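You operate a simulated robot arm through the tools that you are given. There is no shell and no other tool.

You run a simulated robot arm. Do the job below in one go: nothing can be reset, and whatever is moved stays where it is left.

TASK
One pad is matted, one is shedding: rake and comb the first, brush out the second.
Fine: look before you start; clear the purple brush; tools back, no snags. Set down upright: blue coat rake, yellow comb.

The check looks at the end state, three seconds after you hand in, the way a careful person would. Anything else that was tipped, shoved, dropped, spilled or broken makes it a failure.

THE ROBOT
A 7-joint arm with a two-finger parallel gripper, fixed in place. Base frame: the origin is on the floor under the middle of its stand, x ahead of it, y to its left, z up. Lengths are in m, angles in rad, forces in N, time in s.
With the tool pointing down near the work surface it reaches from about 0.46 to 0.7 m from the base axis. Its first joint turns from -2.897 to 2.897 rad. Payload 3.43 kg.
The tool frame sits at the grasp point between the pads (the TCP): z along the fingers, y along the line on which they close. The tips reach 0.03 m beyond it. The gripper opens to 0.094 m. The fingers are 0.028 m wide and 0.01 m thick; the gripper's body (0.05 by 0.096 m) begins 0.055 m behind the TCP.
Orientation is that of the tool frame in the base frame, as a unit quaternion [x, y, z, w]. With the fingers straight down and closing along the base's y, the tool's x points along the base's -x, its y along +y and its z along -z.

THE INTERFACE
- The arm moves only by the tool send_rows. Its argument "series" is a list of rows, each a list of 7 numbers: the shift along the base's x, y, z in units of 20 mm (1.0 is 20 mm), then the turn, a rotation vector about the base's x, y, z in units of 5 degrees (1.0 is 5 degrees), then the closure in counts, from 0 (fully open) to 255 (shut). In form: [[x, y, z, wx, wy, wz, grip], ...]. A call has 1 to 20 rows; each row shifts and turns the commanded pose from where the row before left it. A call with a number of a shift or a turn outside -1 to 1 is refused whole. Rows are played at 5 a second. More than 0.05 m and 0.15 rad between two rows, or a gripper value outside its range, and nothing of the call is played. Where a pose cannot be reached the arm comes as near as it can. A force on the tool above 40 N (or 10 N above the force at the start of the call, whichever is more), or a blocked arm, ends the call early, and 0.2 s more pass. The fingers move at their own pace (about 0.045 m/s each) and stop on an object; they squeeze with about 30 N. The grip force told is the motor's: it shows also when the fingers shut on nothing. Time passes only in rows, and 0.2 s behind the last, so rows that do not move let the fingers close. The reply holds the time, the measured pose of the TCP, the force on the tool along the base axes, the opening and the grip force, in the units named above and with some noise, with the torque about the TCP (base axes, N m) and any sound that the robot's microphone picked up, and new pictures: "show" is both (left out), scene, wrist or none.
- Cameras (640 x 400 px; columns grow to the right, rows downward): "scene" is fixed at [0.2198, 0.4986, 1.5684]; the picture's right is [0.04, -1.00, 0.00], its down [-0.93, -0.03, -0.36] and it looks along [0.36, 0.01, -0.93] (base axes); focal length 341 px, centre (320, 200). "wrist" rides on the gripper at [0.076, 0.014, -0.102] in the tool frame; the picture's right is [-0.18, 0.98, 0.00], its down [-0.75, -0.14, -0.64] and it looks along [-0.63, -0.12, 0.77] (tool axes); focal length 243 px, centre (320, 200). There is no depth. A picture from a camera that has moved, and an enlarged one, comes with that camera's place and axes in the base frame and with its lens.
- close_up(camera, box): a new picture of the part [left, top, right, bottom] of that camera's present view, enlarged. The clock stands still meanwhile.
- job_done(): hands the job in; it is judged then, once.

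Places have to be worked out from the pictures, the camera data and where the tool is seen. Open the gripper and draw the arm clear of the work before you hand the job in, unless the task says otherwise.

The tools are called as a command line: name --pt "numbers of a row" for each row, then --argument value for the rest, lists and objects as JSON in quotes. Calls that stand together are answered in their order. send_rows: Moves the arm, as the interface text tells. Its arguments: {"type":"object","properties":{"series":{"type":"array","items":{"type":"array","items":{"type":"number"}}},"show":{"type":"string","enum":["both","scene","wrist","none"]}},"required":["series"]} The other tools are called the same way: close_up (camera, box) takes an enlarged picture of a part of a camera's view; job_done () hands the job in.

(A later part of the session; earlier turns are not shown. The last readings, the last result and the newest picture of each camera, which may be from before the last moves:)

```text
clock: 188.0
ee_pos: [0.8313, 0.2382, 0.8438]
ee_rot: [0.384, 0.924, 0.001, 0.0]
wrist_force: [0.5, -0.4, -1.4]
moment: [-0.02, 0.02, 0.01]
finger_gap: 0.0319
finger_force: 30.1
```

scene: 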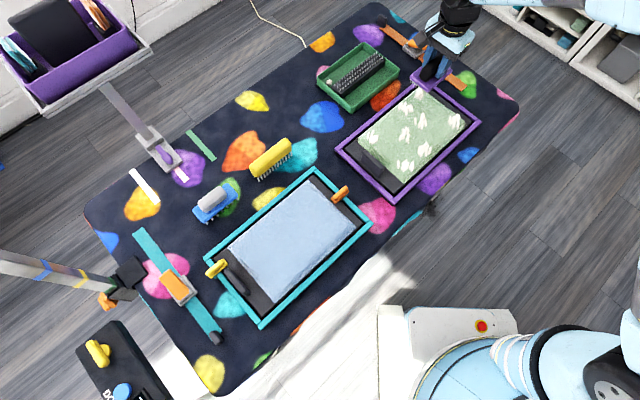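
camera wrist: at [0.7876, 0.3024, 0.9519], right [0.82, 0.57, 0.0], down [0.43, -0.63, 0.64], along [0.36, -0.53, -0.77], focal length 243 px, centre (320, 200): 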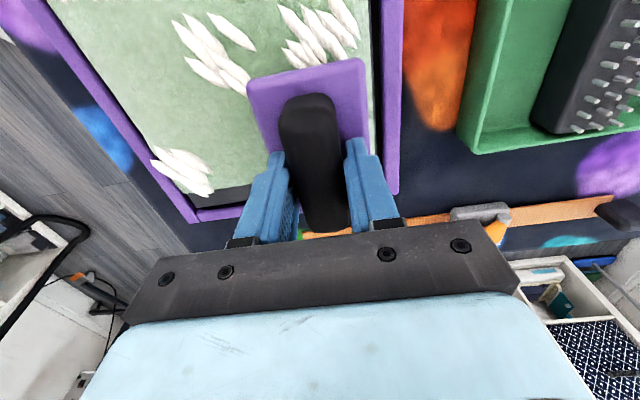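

send_rows --pt "0 0 -0.05 0 0 0 255" --pt "0 0 0 0 0 0 255" --show "none"

send_rows --pt "0 0 -0.05 0 0 0 255" --pt "0 0 0 0 0 0 255" --show "none"

```text
clock: 188.6
ee_pos: [0.8316, 0.238, 0.8416]
ee_rot: [0.383, 0.924, 0.001, -0.001]
wrist_force: [1.0, 0.0, -0.9]
moment: [0.05, -0.01, 0.0]
finger_gap: 0.0319
finger_force: 30.2
```

```text
clock: 189.2
ee_pos: [0.8322, 0.2374, 0.8419]
ee_rot: [0.382, 0.924, 0.002, 0.0]
wrist_force: [-2.3, 1.6, 4.3]
moment: [0.0, 0.22, 0.01]
finger_gap: 0.032
finger_force: 29.5
```

Contact at about 6 N. I'll pull the brush slowly toward me through this lane, checking load and tufts.

send_rows --pt "-0.2 -0.2 0 0 0 0 255" --pt "-0.25 -0.25 0 0 0 0 255" --pt "-0.25 -0.25 0 0 0 0 255" --show "none"

send_rows --pt "-0.25 -0.25 0 0 0 0 255" --pt "-0.25 -0.25 0 0 0 0 255" --pt "-0.25 -0.25 0 0 0 0 255" --show "none"

close_up --camera "scene" --box '[350, 60, 490, 200]'

```text
clock: 190.0
ee_pos: [0.8179, 0.2248, 0.8409]
ee_rot: [0.383, 0.924, 0.001, -0.001]
wrist_force: [1.2, -0.6, 2.4]
moment: [-0.04, 0.06, -0.02]
finger_gap: 0.0318
finger_force: 29.6
```

```text
clock: 190.8
ee_pos: [0.8023, 0.2091, 0.8432]
ee_rot: [0.383, 0.924, 0.002, -0.001]
wrist_force: [0.4, -0.1, -0.9]
moment: [-0.03, -0.01, -0.01]
finger_gap: 0.0318
finger_force: 29.1
```

```text
2.86 times, centred on (420, 130) of scene
camera zoom: at [0.2198, 0.4986, 1.5684], right [0.04, -1.0, 0.0], down [-0.93, -0.03, -0.36], along [0.36, 0.01, -0.93], focal length 975 px, centre (34, 400)
```

zoom: 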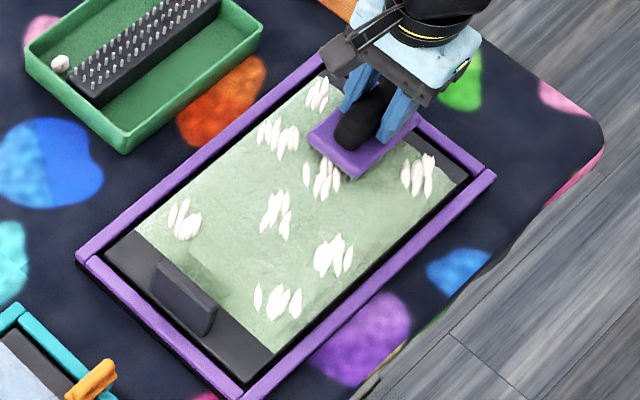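

Load has vanished mid-lane, so the brush is skimming. I'll lower 1–1.5 mm and go on.

send_rows --pt "0 0 -0.05 0 0 0 255" --pt "0 0 0 0 0 0 255" --show "none"

send_rows --pt "0 0 -0.05 0 0 0 255" --pt "0 0 0 0 0 0 255" --show "none"

```text
clock: 191.4
ee_pos: [0.804, 0.2099, 0.8427]
ee_rot: [0.383, 0.924, 0.001, -0.001]
wrist_force: [0.2, -0.1, 2.3]
moment: [-0.02, 0.1, 0.01]
finger_gap: 0.0319
finger_force: 30.3
```

```text
clock: 192.0
ee_pos: [0.8042, 0.2101, 0.842]
ee_rot: [0.383, 0.924, 0.002, 0.001]
wrist_force: [3.2, -2.2, 15.9]
moment: [0.08, 0.23, -0.02]
finger_gap: 0.032
finger_force: 30.2
```

The load is 17 N, a bit high; I'll ease by 0.4 mm and continue pulling to the near edge.

send_rows --pt "-0.2 -0.2 0.02 0 0 0 255" --pt "-0.25 -0.25 0 0 0 0 255" --pt "-0.25 -0.25 0 0 0 0 255" --show "none"

send_rows --pt "-0.25 -0.25 0 0 0 0 255" --pt "-0.25 -0.25 0 0 0 0 255" --pt "-0.25 -0.25 0 0 0 0 255" --show "none"

close_up --camera "scene" --box '[350, 60, 490, 200]'

```text
clock: 192.8
ee_pos: [0.7903, 0.1958, 0.8421]
ee_rot: [0.383, 0.924, 0.001, 0.001]
wrist_force: [5.7, 5.8, 22.6]
moment: [0.14, 0.12, -0.09]
finger_gap: 0.0319
finger_force: 30.3
```

```text
clock: 193.6
ee_pos: [0.7727, 0.1807, 0.8411]
ee_rot: [0.382, 0.924, 0.002, 0.0]
wrist_force: [5.5, 6.5, 27.5]
moment: [0.1, -0.03, -0.05]
finger_gap: 0.0319
finger_force: 29.9
```

```text
2.86 times, centred on (420, 130) of scene
camera zoom: at [0.2198, 0.4986, 1.5684], right [0.04, -1.0, 0.0], down [-0.93, -0.03, -0.36], along [0.36, 0.01, -0.93], focal length 975 px, centre (34, 400)
```

zoom: 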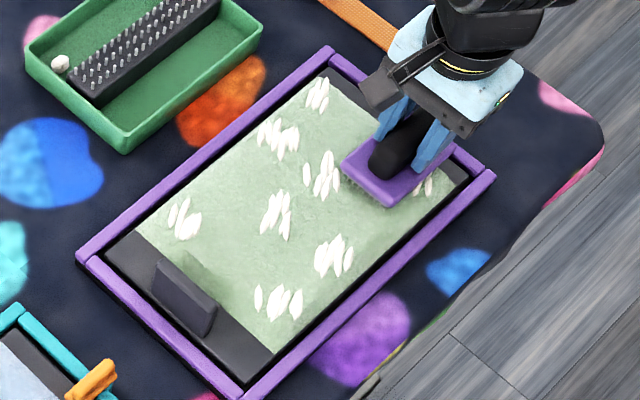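

Pulling adds load (about 28 N), so I ease 0.5 mm and finish at the near edge, then push back outward.

send_rows --pt "-0.1 -0.1 0.03 0 0 0 255" --pt "-0.25 -0.25 0 0 0 0 255" --pt "-0.25 -0.25 0 0 0 0 255" --show "none"

send_rows --pt "0.1 0.1 -0.02 0 0 0 255" --pt "0.25 0.25 0 0 0 0 255" --pt "0.25 0.25 0 0 0 0 255" --pt "0.25 0.25 0 0 0 0 255" --show "none"

send_rows --pt "0.25 0.25 0 0 0 0 255" --pt "0.25 0.25 0 0 0 0 255" --pt "0.25 0.25 0 0 0 0 255" --pt "0.25 0.25 0 0 0 0 255" --show "none"

close_up --camera "scene" --box '[350, 60, 490, 200]'

```text
clock: 194.4
ee_pos: [0.7608, 0.1673, 0.8422]
ee_rot: [0.382, 0.924, 0.001, -0.001]
wrist_force: [1.9, 3.5, 13.8]
moment: [-0.21, -0.29, 0.03]
finger_gap: 0.0318
finger_force: 29.8
```

```text
clock: 195.4
ee_pos: [0.7784, 0.185, 0.8418]
ee_rot: [0.383, 0.924, 0.001, 0.0]
wrist_force: [-6.5, -6.8, 22.9]
moment: [-0.37, 0.35, 0.12]
finger_gap: 0.0317
finger_force: 30.2
```

```text
clock: 196.4
ee_pos: [0.7962, 0.2037, 0.8417]
ee_rot: [0.383, 0.924, 0.002, 0.001]
wrist_force: [-7.2, -7.8, 26.9]
moment: [-0.32, 0.37, 0.07]
finger_gap: 0.0317
finger_force: 30.1
```

```text
2.86 times, centred on (420, 130) of scene
camera zoom: at [0.2198, 0.4986, 1.5684], right [0.04, -1.0, 0.0], down [-0.93, -0.03, -0.36], along [0.36, 0.01, -0.93], focal length 975 px, centre (34, 400)
```

zoom: 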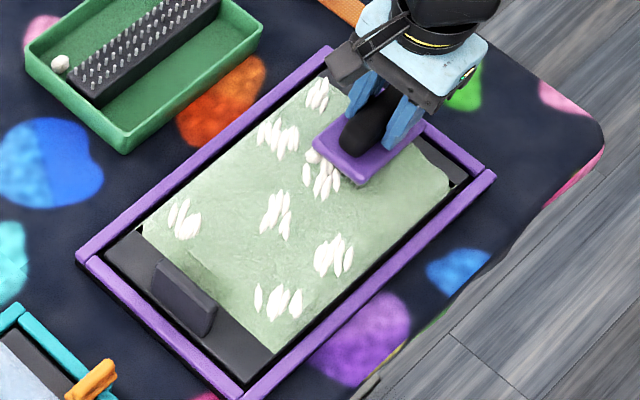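

Tuft D is brushed out, and a white clump shows on the brush. I'll ease the load and push on over the far tuft in this lane.

send_rows --pt "0.2 0.2 0.03 0 0 0 255" --pt "0.25 0.25 0 0 0 0 255" --pt "0.25 0.25 0 0 0 0 255" --pt "0.25 0.25 0 0 0 0 255" --show "none"

send_rows --pt "0.25 0.25 0 0 0 0 255" --pt "0.25 0.25 0 0 0 0 255" --pt "0.25 0.25 0 0 0 0 255" --show "none"

close_up --camera "scene" --box '[350, 60, 490, 200]'

```text
clock: 197.4
ee_pos: [0.8178, 0.2253, 0.8414]
ee_rot: [0.383, 0.924, 0.001, 0.0]
wrist_force: [-6.2, -6.3, 24.1]
moment: [-0.27, 0.28, 0.04]
finger_gap: 0.0319
finger_force: 30.2
```

```text
clock: 198.2
ee_pos: [0.8308, 0.2394, 0.8417]
ee_rot: [0.382, 0.924, 0.002, 0.001]
wrist_force: [-6.4, -7.1, 25.1]
moment: [-0.33, 0.31, 0.06]
finger_gap: 0.0316
finger_force: 30.0
```

```text
2.86 times, centred on (420, 130) of scene
camera zoom: at [0.2198, 0.4986, 1.5684], right [0.04, -1.0, 0.0], down [-0.93, -0.03, -0.36], along [0.36, 0.01, -0.93], focal length 975 px, centre (34, 400)
```

zoom: 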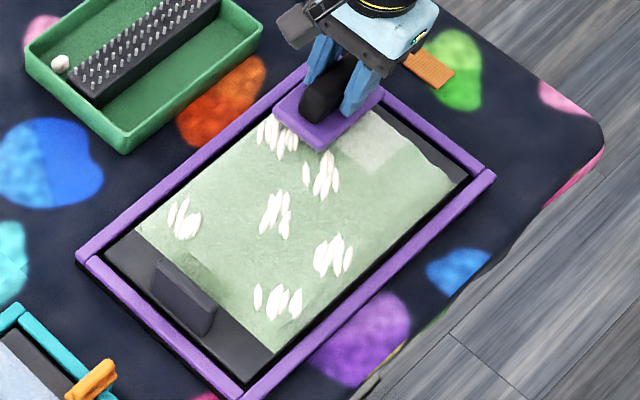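

The brush is over the far tuft now. I'll ease off and pull back across it.

send_rows --pt "-0.1 -0.1 0.05 0 0 0 255" --pt "-0.25 -0.25 0 0 0 0 255" --pt "-0.25 -0.25 0 0 0 0 255" --pt "-0.25 -0.25 0 0 0 0 255" --show "none"

send_rows --pt "-0.25 -0.25 0 0 0 0 255" --pt "-0.25 -0.25 0 0 0 0 255" --pt "-0.25 -0.25 0 0 0 0 255" --show "wrist"

close_up --camera "scene" --box '[350, 60, 490, 200]'

```text
clock: 199.2
ee_pos: [0.8153, 0.222, 0.8404]
ee_rot: [0.382, 0.924, 0.0, -0.001]
wrist_force: [-0.2, 0.6, 1.1]
moment: [0.03, -0.08, 0.04]
finger_gap: 0.0322
finger_force: 30.3
```

```text
clock: 200.0
ee_pos: [0.8013, 0.2063, 0.842]
ee_rot: [0.383, 0.924, 0.001, 0.0]
wrist_force: [0.4, -0.3, -1.7]
moment: [0.01, -0.01, 0.0]
finger_gap: 0.0317
finger_force: 30.2
camera wrist: at [0.7573, 0.2707, 0.9461], right [0.82, 0.57, 0.0], down [0.43, -0.63, 0.64], along [0.36, -0.53, -0.77], focal length 243 px, centre (320, 200)
```

wrist: 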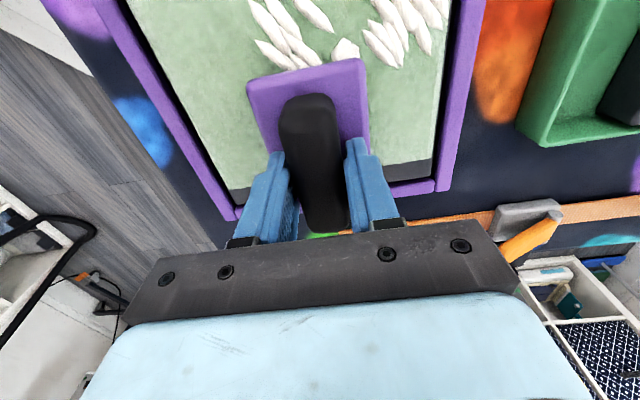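

```text
2.86 times, centred on (420, 130) of scene
camera zoom: at [0.2198, 0.4986, 1.5684], right [0.04, -1.0, 0.0], down [-0.93, -0.03, -0.36], along [0.36, 0.01, -0.93], focal length 975 px, centre (34, 400)
```

zoom: 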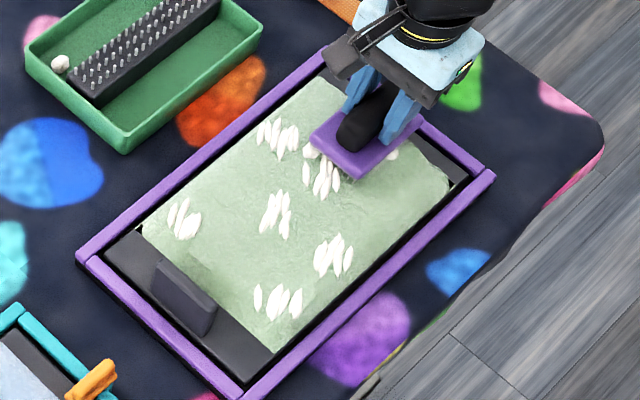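

Tuft A is gone too, and the brush now carries two clumps. I'll clear them on the strip before going on, so nothing drops off: lift and go back to the green tray.

send_rows --pt "0 0 0.5 0 0 0 255" --pt "0 0 1 0 0 0 255" --pt "0 0 1 0 0 0 255" --pt "0 0 1 0 0 0 255" --pt "0 0 0.3 0 0 0 255" --pt "0.537 0.913 0 0 0 0 255" --pt "0.537 0.913 0 0 0 0 255" --pt "0.537 0.913 0 0 0 0 255" --pt "0.537 0.913 0 0 0 0 255" --pt "0.537 0.913 0 0 0 0 255" --pt "0.537 0.913 0 0 0 0 255" --pt "0.537 0.913 0 0 0 0 255" --pt "0.537 0.913 0 0 0 0 255" --pt "0.537 0.913 0 0 0 0 255" --pt "0.537 0.913 0 0 0 0 255" --pt "0 0 -1 0 0 0 255" --pt "0 0 -1 0 0 0 255" --pt "0 0 0 0 0 0 255" --show "wrist"

close_up --camera "scene" --box '[320, 30, 410, 110]'

```text
clock: 203.8
ee_pos: [0.9076, 0.3928, 0.8784]
ee_rot: [0.383, 0.924, 0.002, 0.0]
wrist_force: [-0.8, 0.1, -0.9]
moment: [0.01, -0.01, 0.0]
finger_gap: 0.032
finger_force: 30.0
camera wrist: at [0.8639, 0.4549, 0.9806], right [0.82, 0.57, 0.0], down [0.43, -0.63, 0.64], along [0.36, -0.53, -0.77], focal length 243 px, centre (320, 200)
```

wrist: 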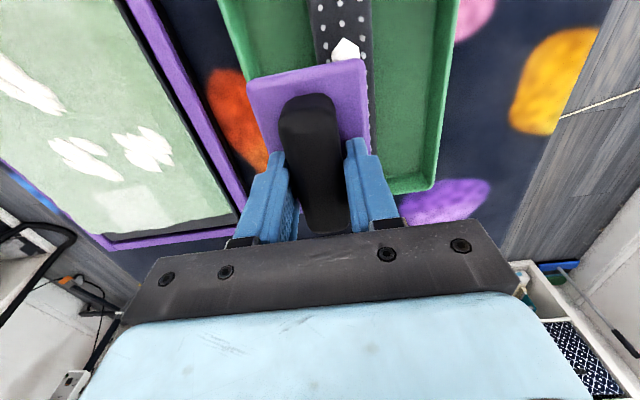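

```text
5.00 times, centred on (365, 70) of scene
camera zoom: at [0.2198, 0.4986, 1.5684], right [0.04, -1.0, 0.0], down [-0.93, -0.03, -0.36], along [0.36, 0.01, -0.93], focal length 1706 px, centre (95, 850)
```

zoom: 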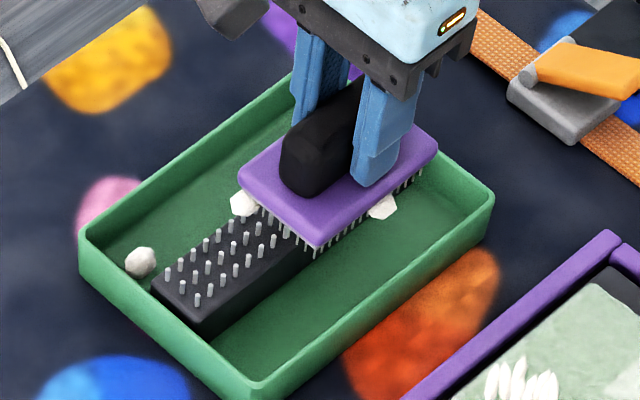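

Two clumps are on the brush, at one end and on the near side, same as at first. I'll lower to the pins and stroke across again.

send_rows --pt "0 0 -0.8 0 0 0 255" --pt "0 0 -0.4 0 0 0 255" --pt "0 0 0 0 0 0 255" --show "none"

send_rows --pt "0 0 -0.06 0 0 0 255" --pt "0 0 0 0 0 0 255" --show "none"

```text
clock: 204.6
ee_pos: [0.9075, 0.3893, 0.8525]
ee_rot: [0.383, 0.924, 0.0, 0.0]
wrist_force: [0.3, 0.1, -1.7]
moment: [-0.01, 0.01, 0.01]
finger_gap: 0.0318
finger_force: 30.1
```

```text
clock: 205.2
ee_pos: [0.9079, 0.3912, 0.8521]
ee_rot: [0.383, 0.924, 0.001, 0.0]
wrist_force: [0.3, -0.2, -1.0]
moment: [0.02, 0.02, 0.01]
finger_gap: 0.0317
finger_force: 29.7
```

send_rows --pt "0 0 -0.05 0 0 0 255" --pt "0 0 0 0 0 0 255" --show "none"

send_rows --pt "0 0 -0.04 0 0 0 255" --pt "0 0 0 0 0 0 255" --show "none"

```text
clock: 205.8
ee_pos: [0.9082, 0.3906, 0.852]
ee_rot: [0.383, 0.924, 0.001, -0.001]
wrist_force: [-0.5, 0.6, 3.1]
moment: [-0.07, -0.04, 0.01]
finger_gap: 0.032
finger_force: 30.0
```

```text
clock: 206.4
ee_pos: [0.908, 0.3917, 0.8515]
ee_rot: [0.382, 0.924, 0.0, 0.001]
wrist_force: [2.1, -1.1, 14.6]
moment: [0.07, -0.1, -0.01]
finger_gap: 0.032
finger_force: 30.9
```

The bristles are pressed on the pins. I'll stroke outward across the strip and back, at slightly less load.

send_rows --pt "0.14 0.14 0.02 0 0 0 255" --pt "0.14 0.14 0 0 0 0 255" --pt "0.14 0.14 0 0 0 0 255" --pt "0.14 0.14 0 0 0 0 255" --pt "0.14 0.14 0 0 0 0 255" --show "none"

send_rows --pt "0.14 0.14 0 0 0 0 255" --pt "0.14 0.14 0 0 0 0 255" --pt "0.14 0.14 0 0 0 0 255" --pt "0.14 0.14 0 0 0 0 255" --pt "0.14 0.14 0 0 0 0 255" --show "none"

send_rows --pt "-0.14 -0.14 0.04 0 0 0 255" --pt "-0.14 -0.14 0 0 0 0 255" --pt "-0.14 -0.14 0 0 0 0 255" --pt "-0.14 -0.14 0 0 0 0 255" --pt "-0.14 -0.14 0 0 0 0 255" --pt "-0.14 -0.14 0 0 0 0 255" --show "wrist"

close_up --camera "scene" --box '[320, 30, 410, 110]'

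```text
clock: 207.6
ee_pos: [0.9226, 0.405, 0.8519]
ee_rot: [0.383, 0.924, 0.001, 0.0]
wrist_force: [-2.5, -3.0, 10.4]
moment: [-0.2, 0.01, -0.06]
finger_gap: 0.0321
finger_force: 30.1
```

```text
clock: 208.8
ee_pos: [0.9365, 0.4199, 0.8509]
ee_rot: [0.382, 0.924, 0.001, 0.001]
wrist_force: [-2.2, -3.1, 11.2]
moment: [-0.15, 0.22, 0.02]
finger_gap: 0.032
finger_force: 29.9
```

```text
clock: 210.2
ee_pos: [0.9191, 0.4016, 0.8523]
ee_rot: [0.383, 0.924, 0.002, -0.001]
wrist_force: [-0.1, -0.5, -0.1]
moment: [-0.05, -0.02, -0.04]
finger_gap: 0.0319
finger_force: 30.1
camera wrist: at [0.8752, 0.4645, 0.9551], right [0.82, 0.57, 0.0], down [0.43, -0.63, 0.64], along [0.36, -0.53, -0.77], focal length 243 px, centre (320, 200)
```

wrist: 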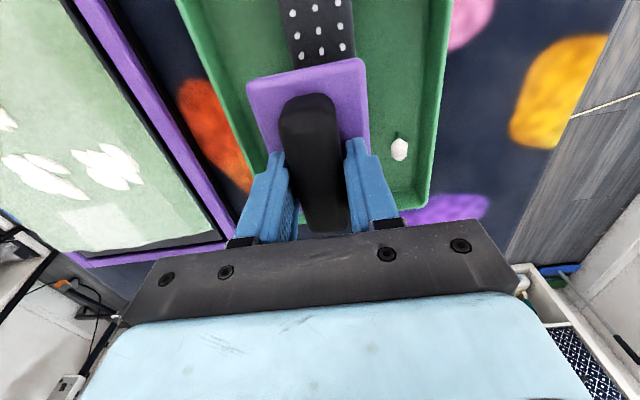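

```text
5.00 times, centred on (365, 70) of scene
camera zoom: at [0.2198, 0.4986, 1.5684], right [0.04, -1.0, 0.0], down [-0.93, -0.03, -0.36], along [0.36, 0.01, -0.93], focal length 1706 px, centre (95, 850)
```

zoom: 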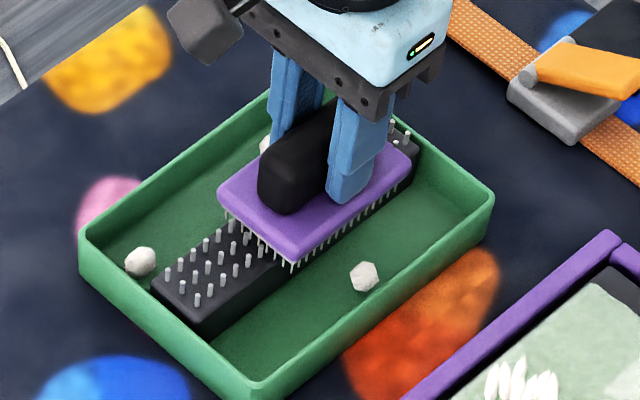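

The brush is clean again and all clumps lie inside the tray. Next are the two tufts of the third column: I'll go back over the green pad, one lane inward.

send_rows --pt "0 0 0.5 0 0 0 255" --pt "0 0 1 0 0 0 255" --pt "0 0 1 0 0 0 255" --pt "0 0 1 0 0 0 255" --pt "-0.707 -0.948 0 0 0 0 255" --pt "-0.707 -0.948 0 0 0 0 255" --pt "-0.707 -0.948 0 0 0 0 255" --pt "-0.707 -0.948 0 0 0 0 255" --pt "-0.707 -0.948 0 0 0 0 255" --pt "-0.707 -0.948 0 0 0 0 255" --pt "-0.707 -0.948 0 0 0 0 255" --pt "-0.707 -0.948 0 0 0 0 255" --pt "-0.707 -0.948 0 0 0 0 255" --pt "-0.707 -0.948 0 0 0 0 255" --pt "0 0 -0.9 0 0 0 255" --pt "0 0 -0.9 0 0 0 255" --pt "0 0 -0.9 0 0 0 255" --pt "0 0 -0.8 0 0 0 255" --pt "0 0 0 0 0 0 255" --show "wrist"

close_up --camera "scene" --box '[350, 60, 490, 200]'

```text
clock: 214.2
ee_pos: [0.7787, 0.212, 0.8521]
ee_rot: [0.383, 0.924, 0.001, -0.001]
wrist_force: [0.8, -0.5, -2.8]
moment: [-0.01, 0.03, -0.02]
finger_gap: 0.0321
finger_force: 30.1
camera wrist: at [0.7348, 0.2751, 0.9549], right [0.82, 0.57, 0.0], down [0.43, -0.63, 0.64], along [0.36, -0.53, -0.77], focal length 243 px, centre (320, 200)
```

wrist: 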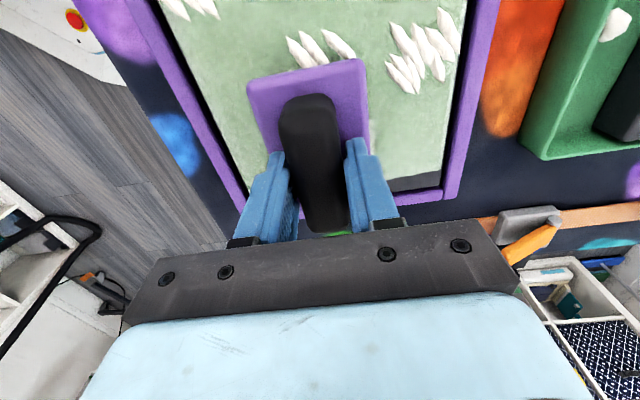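

```text
2.86 times, centred on (420, 130) of scene
camera zoom: at [0.2198, 0.4986, 1.5684], right [0.04, -1.0, 0.0], down [-0.93, -0.03, -0.36], along [0.36, 0.01, -0.93], focal length 975 px, centre (34, 400)
```

zoom: 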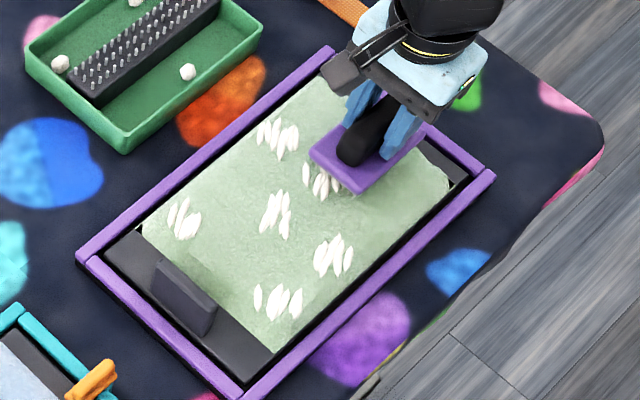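

I'll shift a little nearer first so both tufts get crossed fully, then lower to contact.

send_rows --pt "-0.6 -0.6 0 0 0 0 255" --pt "-0.6 -0.6 0 0 0 0 255" --pt "0 0 -0.3 0 0 0 255" --pt "0 0 -0.1 0 0 0 255" --pt "0 0 0 0 0 0 255" --show "none"

send_rows --pt "0 0 -0.06 0 0 0 255" --pt "0 0 0 0 0 0 255" --show "none"

send_rows --pt "0 0 -0.05 0 0 0 255" --pt "0 0 0 0 0 0 255" --show "none"

```text
clock: 215.4
ee_pos: [0.7545, 0.1882, 0.8447]
ee_rot: [0.382, 0.924, 0.002, -0.001]
wrist_force: [-0.2, -0.8, -1.3]
moment: [-0.01, -0.02, 0.0]
finger_gap: 0.0319
finger_force: 29.6
```

```text
clock: 216.0
ee_pos: [0.7532, 0.188, 0.841]
ee_rot: [0.383, 0.924, 0.001, -0.001]
wrist_force: [0.2, -0.1, -0.1]
moment: [0.01, -0.02, 0.0]
finger_gap: 0.0321
finger_force: 29.8
```

```text
clock: 216.6
ee_pos: [0.7537, 0.1882, 0.8415]
ee_rot: [0.383, 0.924, 0.001, 0.001]
wrist_force: [1.1, 0.4, 5.1]
moment: [-0.07, 0.09, 0.01]
finger_gap: 0.0322
finger_force: 30.1
```

Contact at about 6.5 N. I'll push outward through both tufts.

send_rows --pt "0.15 0.15 0 0 0 0 255" --pt "0.25 0.25 0 0 0 0 255" --pt "0.25 0.25 0 0 0 0 255" --pt "0.25 0.25 0 0 0 0 255" --show "none"

send_rows --pt "0.25 0.25 0 0 0 0 255" --pt "0.25 0.25 0 0 0 0 255" --pt "0.25 0.25 0 0 0 0 255" --pt "0.25 0.25 0 0 0 0 255" --show "none"

send_rows --pt "0.25 0.25 0 0 0 0 255" --pt "0.25 0.25 0 0 0 0 255" --pt "0.25 0.25 0 0 0 0 255" --pt "0.25 0.25 0 0 0 0 255" --show "none"

close_up --camera "scene" --box '[350, 60, 490, 200]'

```text
clock: 217.6
ee_pos: [0.7725, 0.204, 0.8413]
ee_rot: [0.382, 0.924, 0.001, -0.001]
wrist_force: [-0.6, -1.4, 0.9]
moment: [-0.08, 0.0, 0.0]
finger_gap: 0.0321
finger_force: 29.7
```

```text
clock: 218.6
ee_pos: [0.7922, 0.2256, 0.8428]
ee_rot: [0.383, 0.924, 0.001, 0.0]
wrist_force: [0.4, 0.5, -1.5]
moment: [0.0, 0.01, 0.0]
finger_gap: 0.0318
finger_force: 29.5
```

```text
clock: 219.6
ee_pos: [0.8119, 0.245, 0.8422]
ee_rot: [0.383, 0.924, 0.001, 0.0]
wrist_force: [-0.1, 0.6, -1.9]
moment: [-0.01, -0.01, -0.01]
finger_gap: 0.032
finger_force: 29.9
```

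```text
2.86 times, centred on (420, 130) of scene
camera zoom: at [0.2198, 0.4986, 1.5684], right [0.04, -1.0, 0.0], down [-0.93, -0.03, -0.36], along [0.36, 0.01, -0.93], focal length 975 px, centre (34, 400)
```

zoom: 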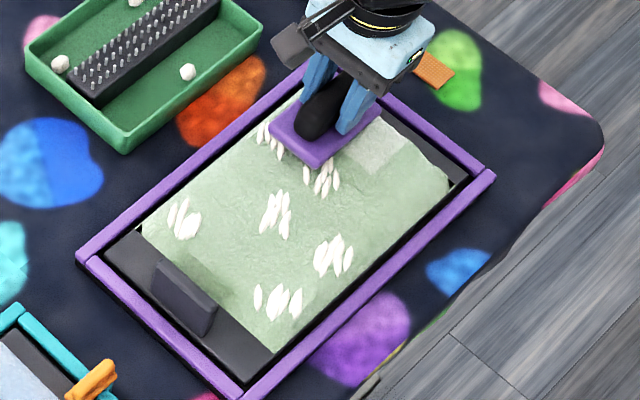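

Contact was lost from the middle outward (the pad is a little lower there) so the tufts remain. I'll lower here to a proper load, then pull back over both.

send_rows --pt "0 0 -0.05 0 0 0 255" --pt "0 0 0 0 0 0 255" --show "none"

send_rows --pt "0 0 -0.05 0 0 0 255" --pt "0 0 0 0 0 0 255" --show "none"

```text
clock: 220.2
ee_pos: [0.8128, 0.245, 0.8414]
ee_rot: [0.383, 0.924, 0.002, 0.0]
wrist_force: [-0.6, 0.7, 9.6]
moment: [0.07, 0.26, -0.05]
finger_gap: 0.0319
finger_force: 30.8
```

```text
clock: 220.8
ee_pos: [0.8125, 0.2458, 0.8413]
ee_rot: [0.382, 0.924, 0.002, 0.002]
wrist_force: [0.0, -1.2, 25.8]
moment: [0.06, 0.42, 0.0]
finger_gap: 0.0318
finger_force: 29.5
```

A bit heavy, so I ease 0.8 mm, nudge outward over the far tuft, then pull back.

send_rows --pt "0.2 0.2 0.04 0 0 0 255" --pt "0.15 0.15 0 0 0 0 255" --show "none"

send_rows --pt "-0.15 -0.15 0 0 0 0 255" --pt "-0.25 -0.25 0 0 0 0 255" --pt "-0.25 -0.25 0 0 0 0 255" --show "none"

send_rows --pt "-0.25 -0.25 0 0 0 0 255" --pt "-0.25 -0.25 0 0 0 0 255" --pt "-0.25 -0.25 0 0 0 0 255" --show "none"

close_up --camera "scene" --box '[350, 60, 490, 200]'

```text
clock: 221.4
ee_pos: [0.8185, 0.2522, 0.8408]
ee_rot: [0.382, 0.924, 0.001, 0.0]
wrist_force: [-6.4, -7.1, 21.0]
moment: [-0.3, 0.15, -0.06]
finger_gap: 0.0319
finger_force: 30.2
```

```text
clock: 222.2
ee_pos: [0.8049, 0.2404, 0.842]
ee_rot: [0.382, 0.924, 0.002, 0.001]
wrist_force: [4.0, 6.1, 21.7]
moment: [0.09, -0.1, 0.01]
finger_gap: 0.0319
finger_force: 30.2
```

```text
clock: 223.0
ee_pos: [0.7916, 0.2243, 0.8405]
ee_rot: [0.383, 0.924, 0.001, 0.001]
wrist_force: [6.8, 6.7, 25.4]
moment: [0.11, 0.02, -0.07]
finger_gap: 0.032
finger_force: 30.0
```

```text
2.86 times, centred on (420, 130) of scene
camera zoom: at [0.2198, 0.4986, 1.5684], right [0.04, -1.0, 0.0], down [-0.93, -0.03, -0.36], along [0.36, 0.01, -0.93], focal length 975 px, centre (34, 400)
```

zoom: 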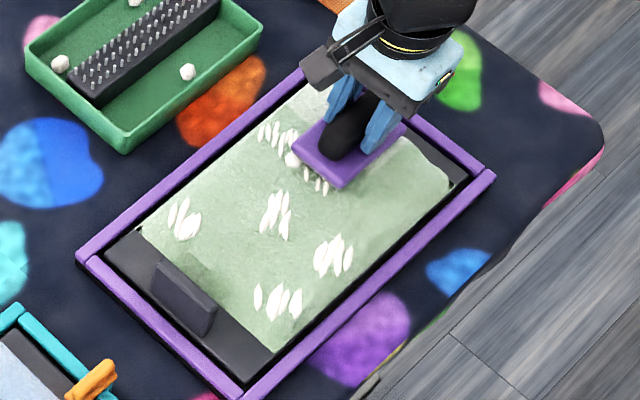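

A clump has appeared on the brush's end. Load is 27 N, so I ease 0.6 mm and continue the pull through the middle tuft.

send_rows --pt "-0.15 -0.15 0.03 0 0 0 255" --pt "-0.25 -0.25 0 0 0 0 255" --pt "-0.25 -0.25 0 0 0 0 255" --show "none"

send_rows --pt "-0.25 -0.25 0 0 0 0 255" --pt "-0.25 -0.25 0 0 0 0 255" --pt "-0.25 -0.25 0 0 0 0 255" --show "wrist"

close_up --camera "scene" --box '[350, 60, 490, 200]'

close_up --camera "wrist" --box '[160, 0, 480, 240]'

```text
clock: 223.8
ee_pos: [0.7784, 0.2113, 0.8419]
ee_rot: [0.383, 0.924, 0.001, 0.0]
wrist_force: [4.3, 4.5, 18.5]
moment: [-0.06, -0.04, -0.02]
finger_gap: 0.0319
finger_force: 30.4
```

```text
clock: 224.6
ee_pos: [0.7619, 0.197, 0.8423]
ee_rot: [0.383, 0.924, 0.001, -0.001]
wrist_force: [3.3, 5.0, 15.2]
moment: [-0.07, -0.08, 0.01]
finger_gap: 0.0318
finger_force: 29.8
camera wrist: at [0.7184, 0.2601, 0.9448], right [0.82, 0.57, 0.0], down [0.43, -0.63, 0.64], along [0.36, -0.53, -0.77], focal length 243 px, centre (320, 200)
```

wrist: 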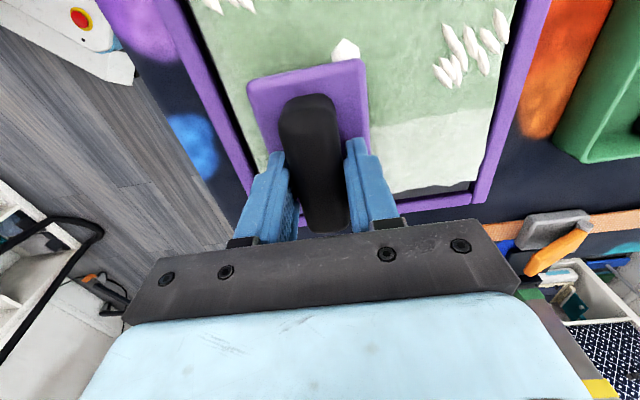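

```text
2.86 times, centred on (420, 130) of scene
camera zoom: at [0.2198, 0.4986, 1.5684], right [0.04, -1.0, 0.0], down [-0.93, -0.03, -0.36], along [0.36, 0.01, -0.93], focal length 975 px, centre (34, 400)
```

zoom: 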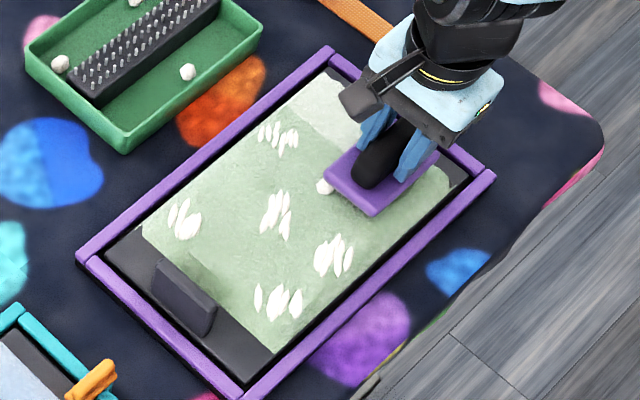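

```text
1.67 times, centred on (320, 120) of wrist
camera zoom: at [0.7184, 0.2601, 0.9448], right [0.82, 0.57, 0.0], down [0.43, -0.63, 0.64], along [0.36, -0.53, -0.77], focal length 404 px, centre (320, 333)
```

zoom: 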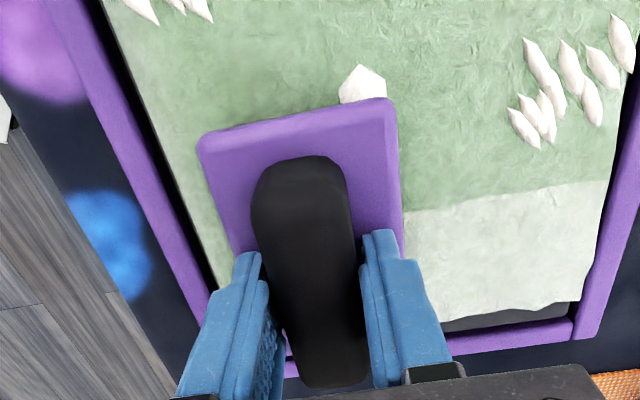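

Tuft C is gone and B is partly brushed. Brushed cells also seem lighter. I'll push back out over B in this lane with the load I have.

send_rows --pt "0.15 0.15 -0.01 0 0 0 255" --pt "0.25 0.25 0 0 0 0 255" --pt "0.25 0.25 0 0 0 0 255" --pt "0.25 0.25 -0.01 0 0 0 255" --show "none"

send_rows --pt "0.25 0.25 0 0 0 0 255" --pt "0.25 0.25 0 0 0 0 255" --pt "0.25 0.25 0 0 0 0 255" --pt "0.25 0.25 0 0 0 0 255" --show "none"

send_rows --pt "0.25 0.25 0 0 0 0 255" --pt "0.25 0.25 0 0 0 0 255" --pt "0.25 0.25 0 0 0 0 255" --show "none"

close_up --camera "scene" --box '[350, 60, 490, 200]'

```text
clock: 225.6
ee_pos: [0.7808, 0.214, 0.8415]
ee_rot: [0.383, 0.924, 0.001, 0.0]
wrist_force: [-3.8, -4.4, 14.2]
moment: [-0.28, 0.15, 0.02]
finger_gap: 0.032
finger_force: 30.1
```

```text
clock: 226.6
ee_pos: [0.8016, 0.2339, 0.8408]
ee_rot: [0.383, 0.924, 0.0, 0.0]
wrist_force: [-4.1, -5.3, 15.8]
moment: [-0.26, 0.19, 0.07]
finger_gap: 0.0317
finger_force: 30.0
```

```text
clock: 227.4
ee_pos: [0.8155, 0.2486, 0.8422]
ee_rot: [0.382, 0.924, 0.001, -0.001]
wrist_force: [-3.6, -4.0, 11.7]
moment: [-0.23, 0.12, 0.01]
finger_gap: 0.032
finger_force: 30.3
```

```text
2.86 times, centred on (420, 130) of scene
camera zoom: at [0.2198, 0.4986, 1.5684], right [0.04, -1.0, 0.0], down [-0.93, -0.03, -0.36], along [0.36, 0.01, -0.93], focal length 975 px, centre (34, 400)
```

zoom: 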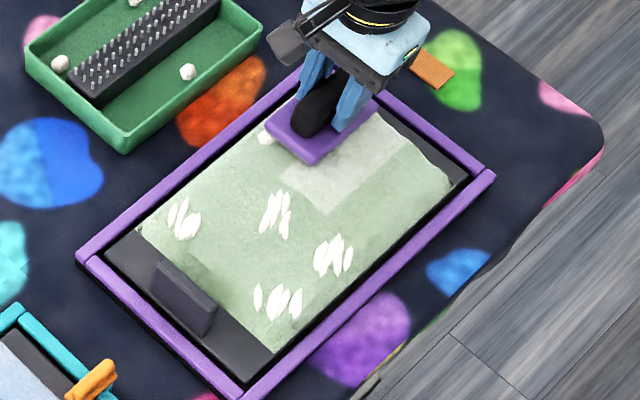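

B is gone now; cells that have been fully brushed look distinctly lighter. I'll pull back to mid-pad and look at the whole pad again.

send_rows --pt "-0.15 -0.15 0.02 0 0 0 255" --pt "-0.25 -0.25 0 0 0 0 255" --pt "-0.25 -0.25 0 0 0 0 255" --pt "-0.25 -0.25 0 0 0 0 255" --show "none"

send_rows --pt "-0.25 -0.25 0 0 0 0 255" --pt "-0.25 -0.25 0 0 0 0 255" --pt "-0.25 -0.25 0 0 0 0 255" --pt "-0.25 -0.25 0 0 0 0 255" --show "none"

send_rows --pt "0 0 0.5 0 0 0 255" --pt "0 0 1 0 0 0 255" --pt "0 0 1 0 0 0 255" --pt "0 0 1 0 0 0 255" --pt "0.9 0.9 0.3 0 0 0 255" --pt "0.9 0.9 0 0 0 0 255" --pt "0.9 0.9 0 0 0 0 255" --pt "0.9 0.9 0 0 0 0 255" --pt "0.9 0.9 0 0 0 0 255" --pt "0.9 0.9 0 0 0 0 255" --show "both"

close_up --camera "scene" --box '[330, 70, 490, 210]'

```text
clock: 228.4
ee_pos: [0.7977, 0.2321, 0.841]
ee_rot: [0.383, 0.924, 0.002, 0.0]
wrist_force: [2.6, 1.9, 10.3]
moment: [0.0, -0.06, -0.02]
finger_gap: 0.0317
finger_force: 30.3
```

```text
clock: 229.4
ee_pos: [0.7788, 0.2115, 0.8415]
ee_rot: [0.383, 0.924, 0.001, -0.001]
wrist_force: [0.5, 1.3, 2.4]
moment: [-0.1, -0.05, -0.02]
finger_gap: 0.0316
finger_force: 30.2
```

```text
clock: 231.6
ee_pos: [0.8858, 0.3193, 0.917]
ee_rot: [0.382, 0.924, 0.001, 0.0]
wrist_force: [-0.3, -0.6, 0.1]
moment: [-0.02, -0.01, -0.02]
finger_gap: 0.0319
finger_force: 30.3
camera wrist: at [0.843, 0.3837, 1.0206], right [0.83, 0.56, 0.0], down [0.43, -0.63, 0.64], along [0.36, -0.53, -0.77], focal length 243 px, centre (320, 200)
```

scene: 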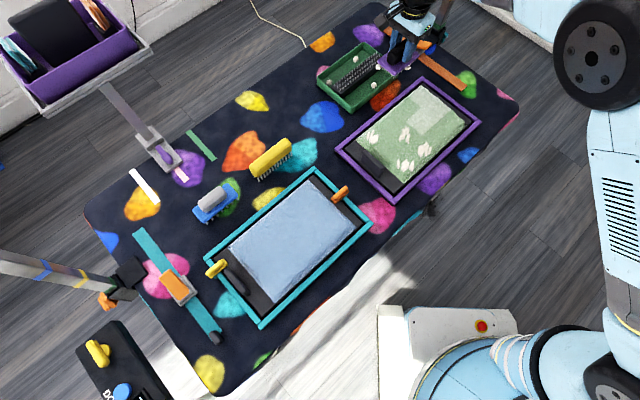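
wrist: 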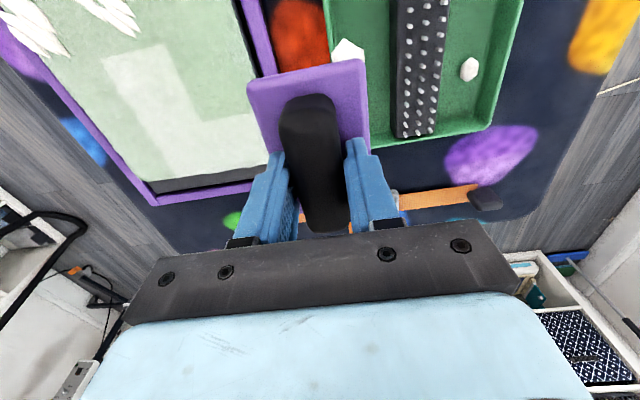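

```text
2.86 times, centred on (410, 140) of scene
camera zoom: at [0.2198, 0.4986, 1.5684], right [0.04, -1.0, 0.0], down [-0.93, -0.03, -0.36], along [0.36, 0.01, -0.93], focal length 975 px, centre (63, 371)
```

zoom: 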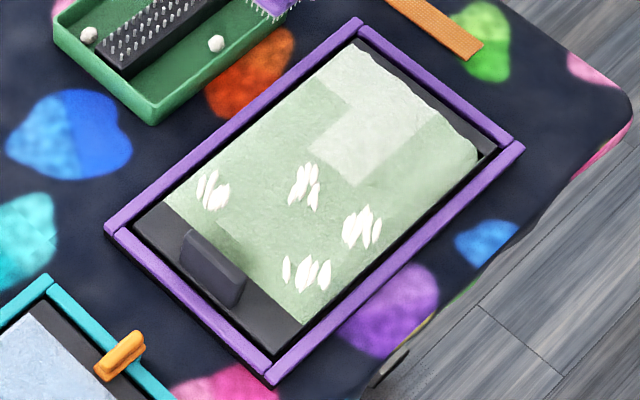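

Four tufts (A–D) are gone. Some brushed cells look paler than the others, so before continuing I'll zoom in to understand what that paleness is.

close_up --camera "scene" --box '[390, 75, 480, 145]'

close_up --camera "scene" --box '[350, 110, 440, 190]'

close_up --camera "wrist" --box '[0, 0, 280, 220]'

close_up --camera "scene" --box '[320, 30, 440, 110]'

```text
5.71 times, centred on (435, 110) of scene
camera zoom: at [0.2198, 0.4986, 1.5684], right [0.04, -1.0, 0.0], down [-0.93, -0.03, -0.36], along [0.36, 0.01, -0.93], focal length 1950 px, centre (-337, 714)
```

zoom: 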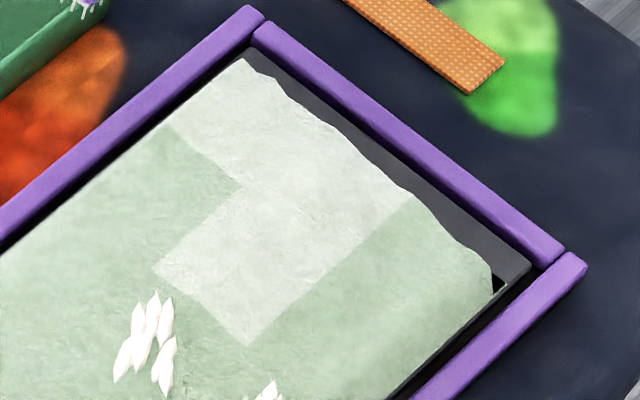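

```text
5.00 times, centred on (395, 150) of scene
camera zoom: at [0.2198, 0.4986, 1.5684], right [0.04, -1.0, 0.0], down [-0.93, -0.03, -0.36], along [0.36, 0.01, -0.93], focal length 1706 px, centre (-55, 450)
```

zoom: 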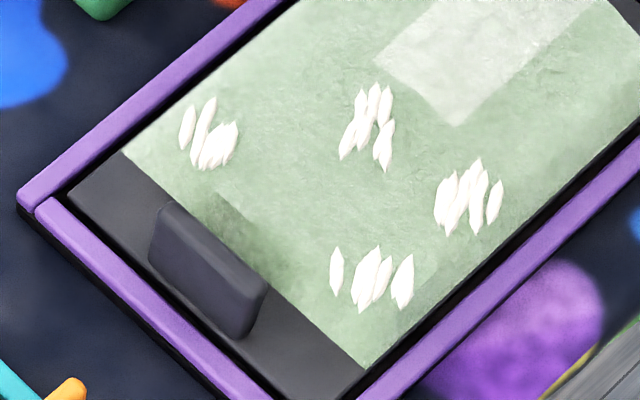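

```text
1.82 times, centred on (140, 110) of wrist
camera zoom: at [0.843, 0.3837, 1.0206], right [0.83, 0.56, 0.0], down [0.43, -0.63, 0.64], along [0.36, -0.53, -0.77], focal length 441 px, centre (647, 364)
```

zoom: 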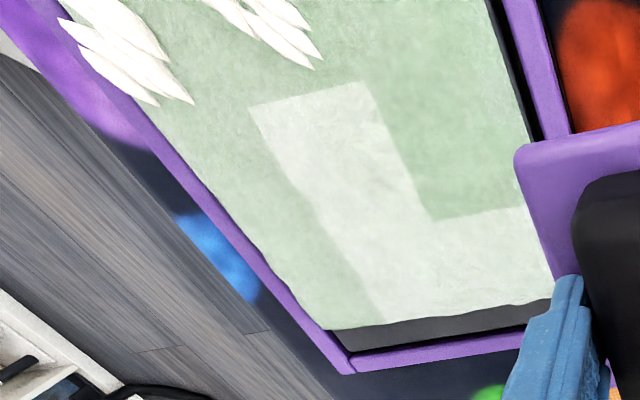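

```text
5.00 times, centred on (380, 70) of scene
camera zoom: at [0.2198, 0.4986, 1.5684], right [0.04, -1.0, 0.0], down [-0.93, -0.03, -0.36], along [0.36, 0.01, -0.93], focal length 1706 px, centre (20, 850)
```

zoom: 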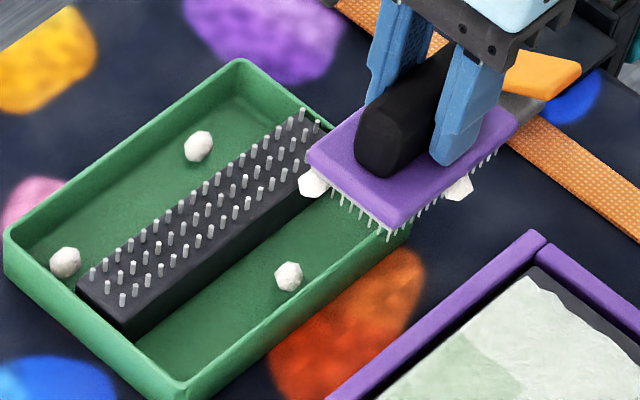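

The pale cells are the ones brushed the most, so from here on I'll use only as many passes as the tufts need. The brush again carries two clumps, so I'll clear it on the strip now.

send_rows --pt "0.29 0.9 0 0 0 0 255" --pt "0.29 0.9 0 0 0 0 255" --pt "0.29 0.9 0 0 0 0 255" --pt "0.29 0.9 0 0 0 0 255" --pt "0 0 -1 0 0 0 255" --pt "0 0 -1 0 0 0 255" --pt "0 0 -0.9 0 0 0 255" --pt "0 0 0 0 0 0 255" --show "none"

send_rows --pt "0 0 -0.2 0 0 0 255" --pt "0 0 -0.05 0 0 0 255" --pt "0 0 0 0 0 0 255" --show "none"

```text
clock: 233.4
ee_pos: [0.9098, 0.3908, 0.8574]
ee_rot: [0.383, 0.924, 0.001, -0.001]
wrist_force: [0.0, -0.1, -1.1]
moment: [-0.02, -0.02, 0.03]
finger_gap: 0.0317
finger_force: 29.8
```

```text
clock: 234.2
ee_pos: [0.9102, 0.3912, 0.8536]
ee_rot: [0.383, 0.924, 0.001, 0.0]
wrist_force: [0.2, -0.4, -1.1]
moment: [-0.01, -0.04, 0.0]
finger_gap: 0.032
finger_force: 29.9
```

send_rows --pt "0 0 -0.06 0 0 0 255" --pt "0 0 0 0 0 0 255" --show "none"

send_rows --pt "0 0 -0.05 0 0 0 255" --pt "0 0 0 0 0 0 255" --show "none"

```text
clock: 234.8
ee_pos: [0.91, 0.3912, 0.8522]
ee_rot: [0.383, 0.924, 0.001, 0.0]
wrist_force: [-1.0, 0.6, 0.2]
moment: [-0.07, -0.08, -0.02]
finger_gap: 0.032
finger_force: 29.9
```

```text
clock: 235.4
ee_pos: [0.9098, 0.3917, 0.8509]
ee_rot: [0.383, 0.924, 0.001, -0.001]
wrist_force: [1.0, 0.6, 7.1]
moment: [0.08, -0.07, 0.03]
finger_gap: 0.032
finger_force: 29.8
```

On the pins with about 8 N. I'll stroke out and back across the strip.

send_rows --pt "0.14 0.14 0 0 0 0 255" --pt "0.14 0.14 0 0 0 0 255" --pt "0.14 0.14 0 0 0 0 255" --pt "0.14 0.14 0 0 0 0 255" --pt "0.14 0.14 0 0 0 0 255" --show "none"

send_rows --pt "0.14 0.14 0 0 0 0 255" --pt "0.14 0.14 0 0 0 0 255" --pt "0.14 0.14 0 0 0 0 255" --pt "0.14 0.14 0 0 0 0 255" --pt "0.14 0.14 0 0 0 0 255" --show "none"

send_rows --pt "-0.14 -0.14 0.02 0 0 0 255" --pt "-0.14 -0.14 0 0 0 0 255" --pt "-0.14 -0.14 0 0 0 0 255" --pt "-0.14 -0.14 0 0 0 0 255" --pt "-0.14 -0.14 0 0 0 0 255" --pt "-0.14 -0.14 0 0 0 0 255" --show "wrist"

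close_up --camera "scene" --box '[320, 30, 410, 110]'

```text
clock: 236.6
ee_pos: [0.9236, 0.4051, 0.8518]
ee_rot: [0.382, 0.924, 0.002, 0.0]
wrist_force: [-1.6, -0.5, 3.2]
moment: [-0.14, -0.06, -0.05]
finger_gap: 0.032
finger_force: 30.0
```

```text
clock: 237.8
ee_pos: [0.9369, 0.4203, 0.8513]
ee_rot: [0.383, 0.924, 0.001, 0.0]
wrist_force: [-0.3, 0.2, 1.9]
moment: [-0.06, 0.03, -0.01]
finger_gap: 0.0318
finger_force: 30.2
```

```text
clock: 239.2
ee_pos: [0.9203, 0.4024, 0.8518]
ee_rot: [0.382, 0.924, 0.001, 0.0]
wrist_force: [-0.5, -0.4, -0.7]
moment: [0.02, -0.01, -0.02]
finger_gap: 0.0317
finger_force: 30.0
camera wrist: at [0.8761, 0.4663, 0.9555], right [0.82, 0.57, 0.0], down [0.43, -0.63, 0.64], along [0.36, -0.53, -0.77], focal length 243 px, centre (320, 200)
```

wrist: 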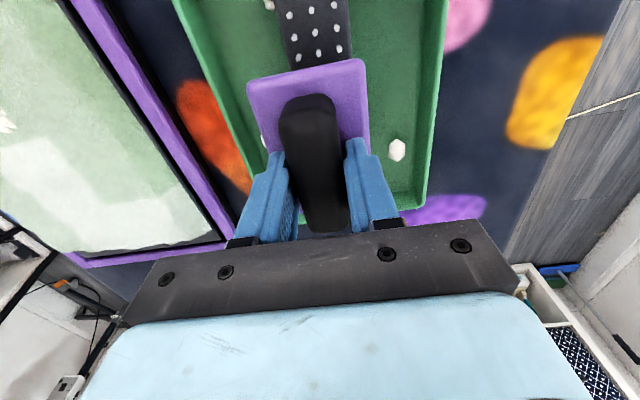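

```text
5.00 times, centred on (365, 70) of scene
camera zoom: at [0.2198, 0.4986, 1.5684], right [0.04, -1.0, 0.0], down [-0.93, -0.03, -0.36], along [0.36, 0.01, -0.93], focal length 1706 px, centre (95, 850)
```

zoom: 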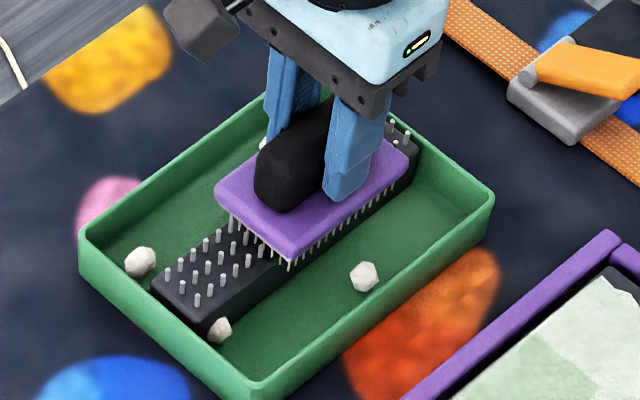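

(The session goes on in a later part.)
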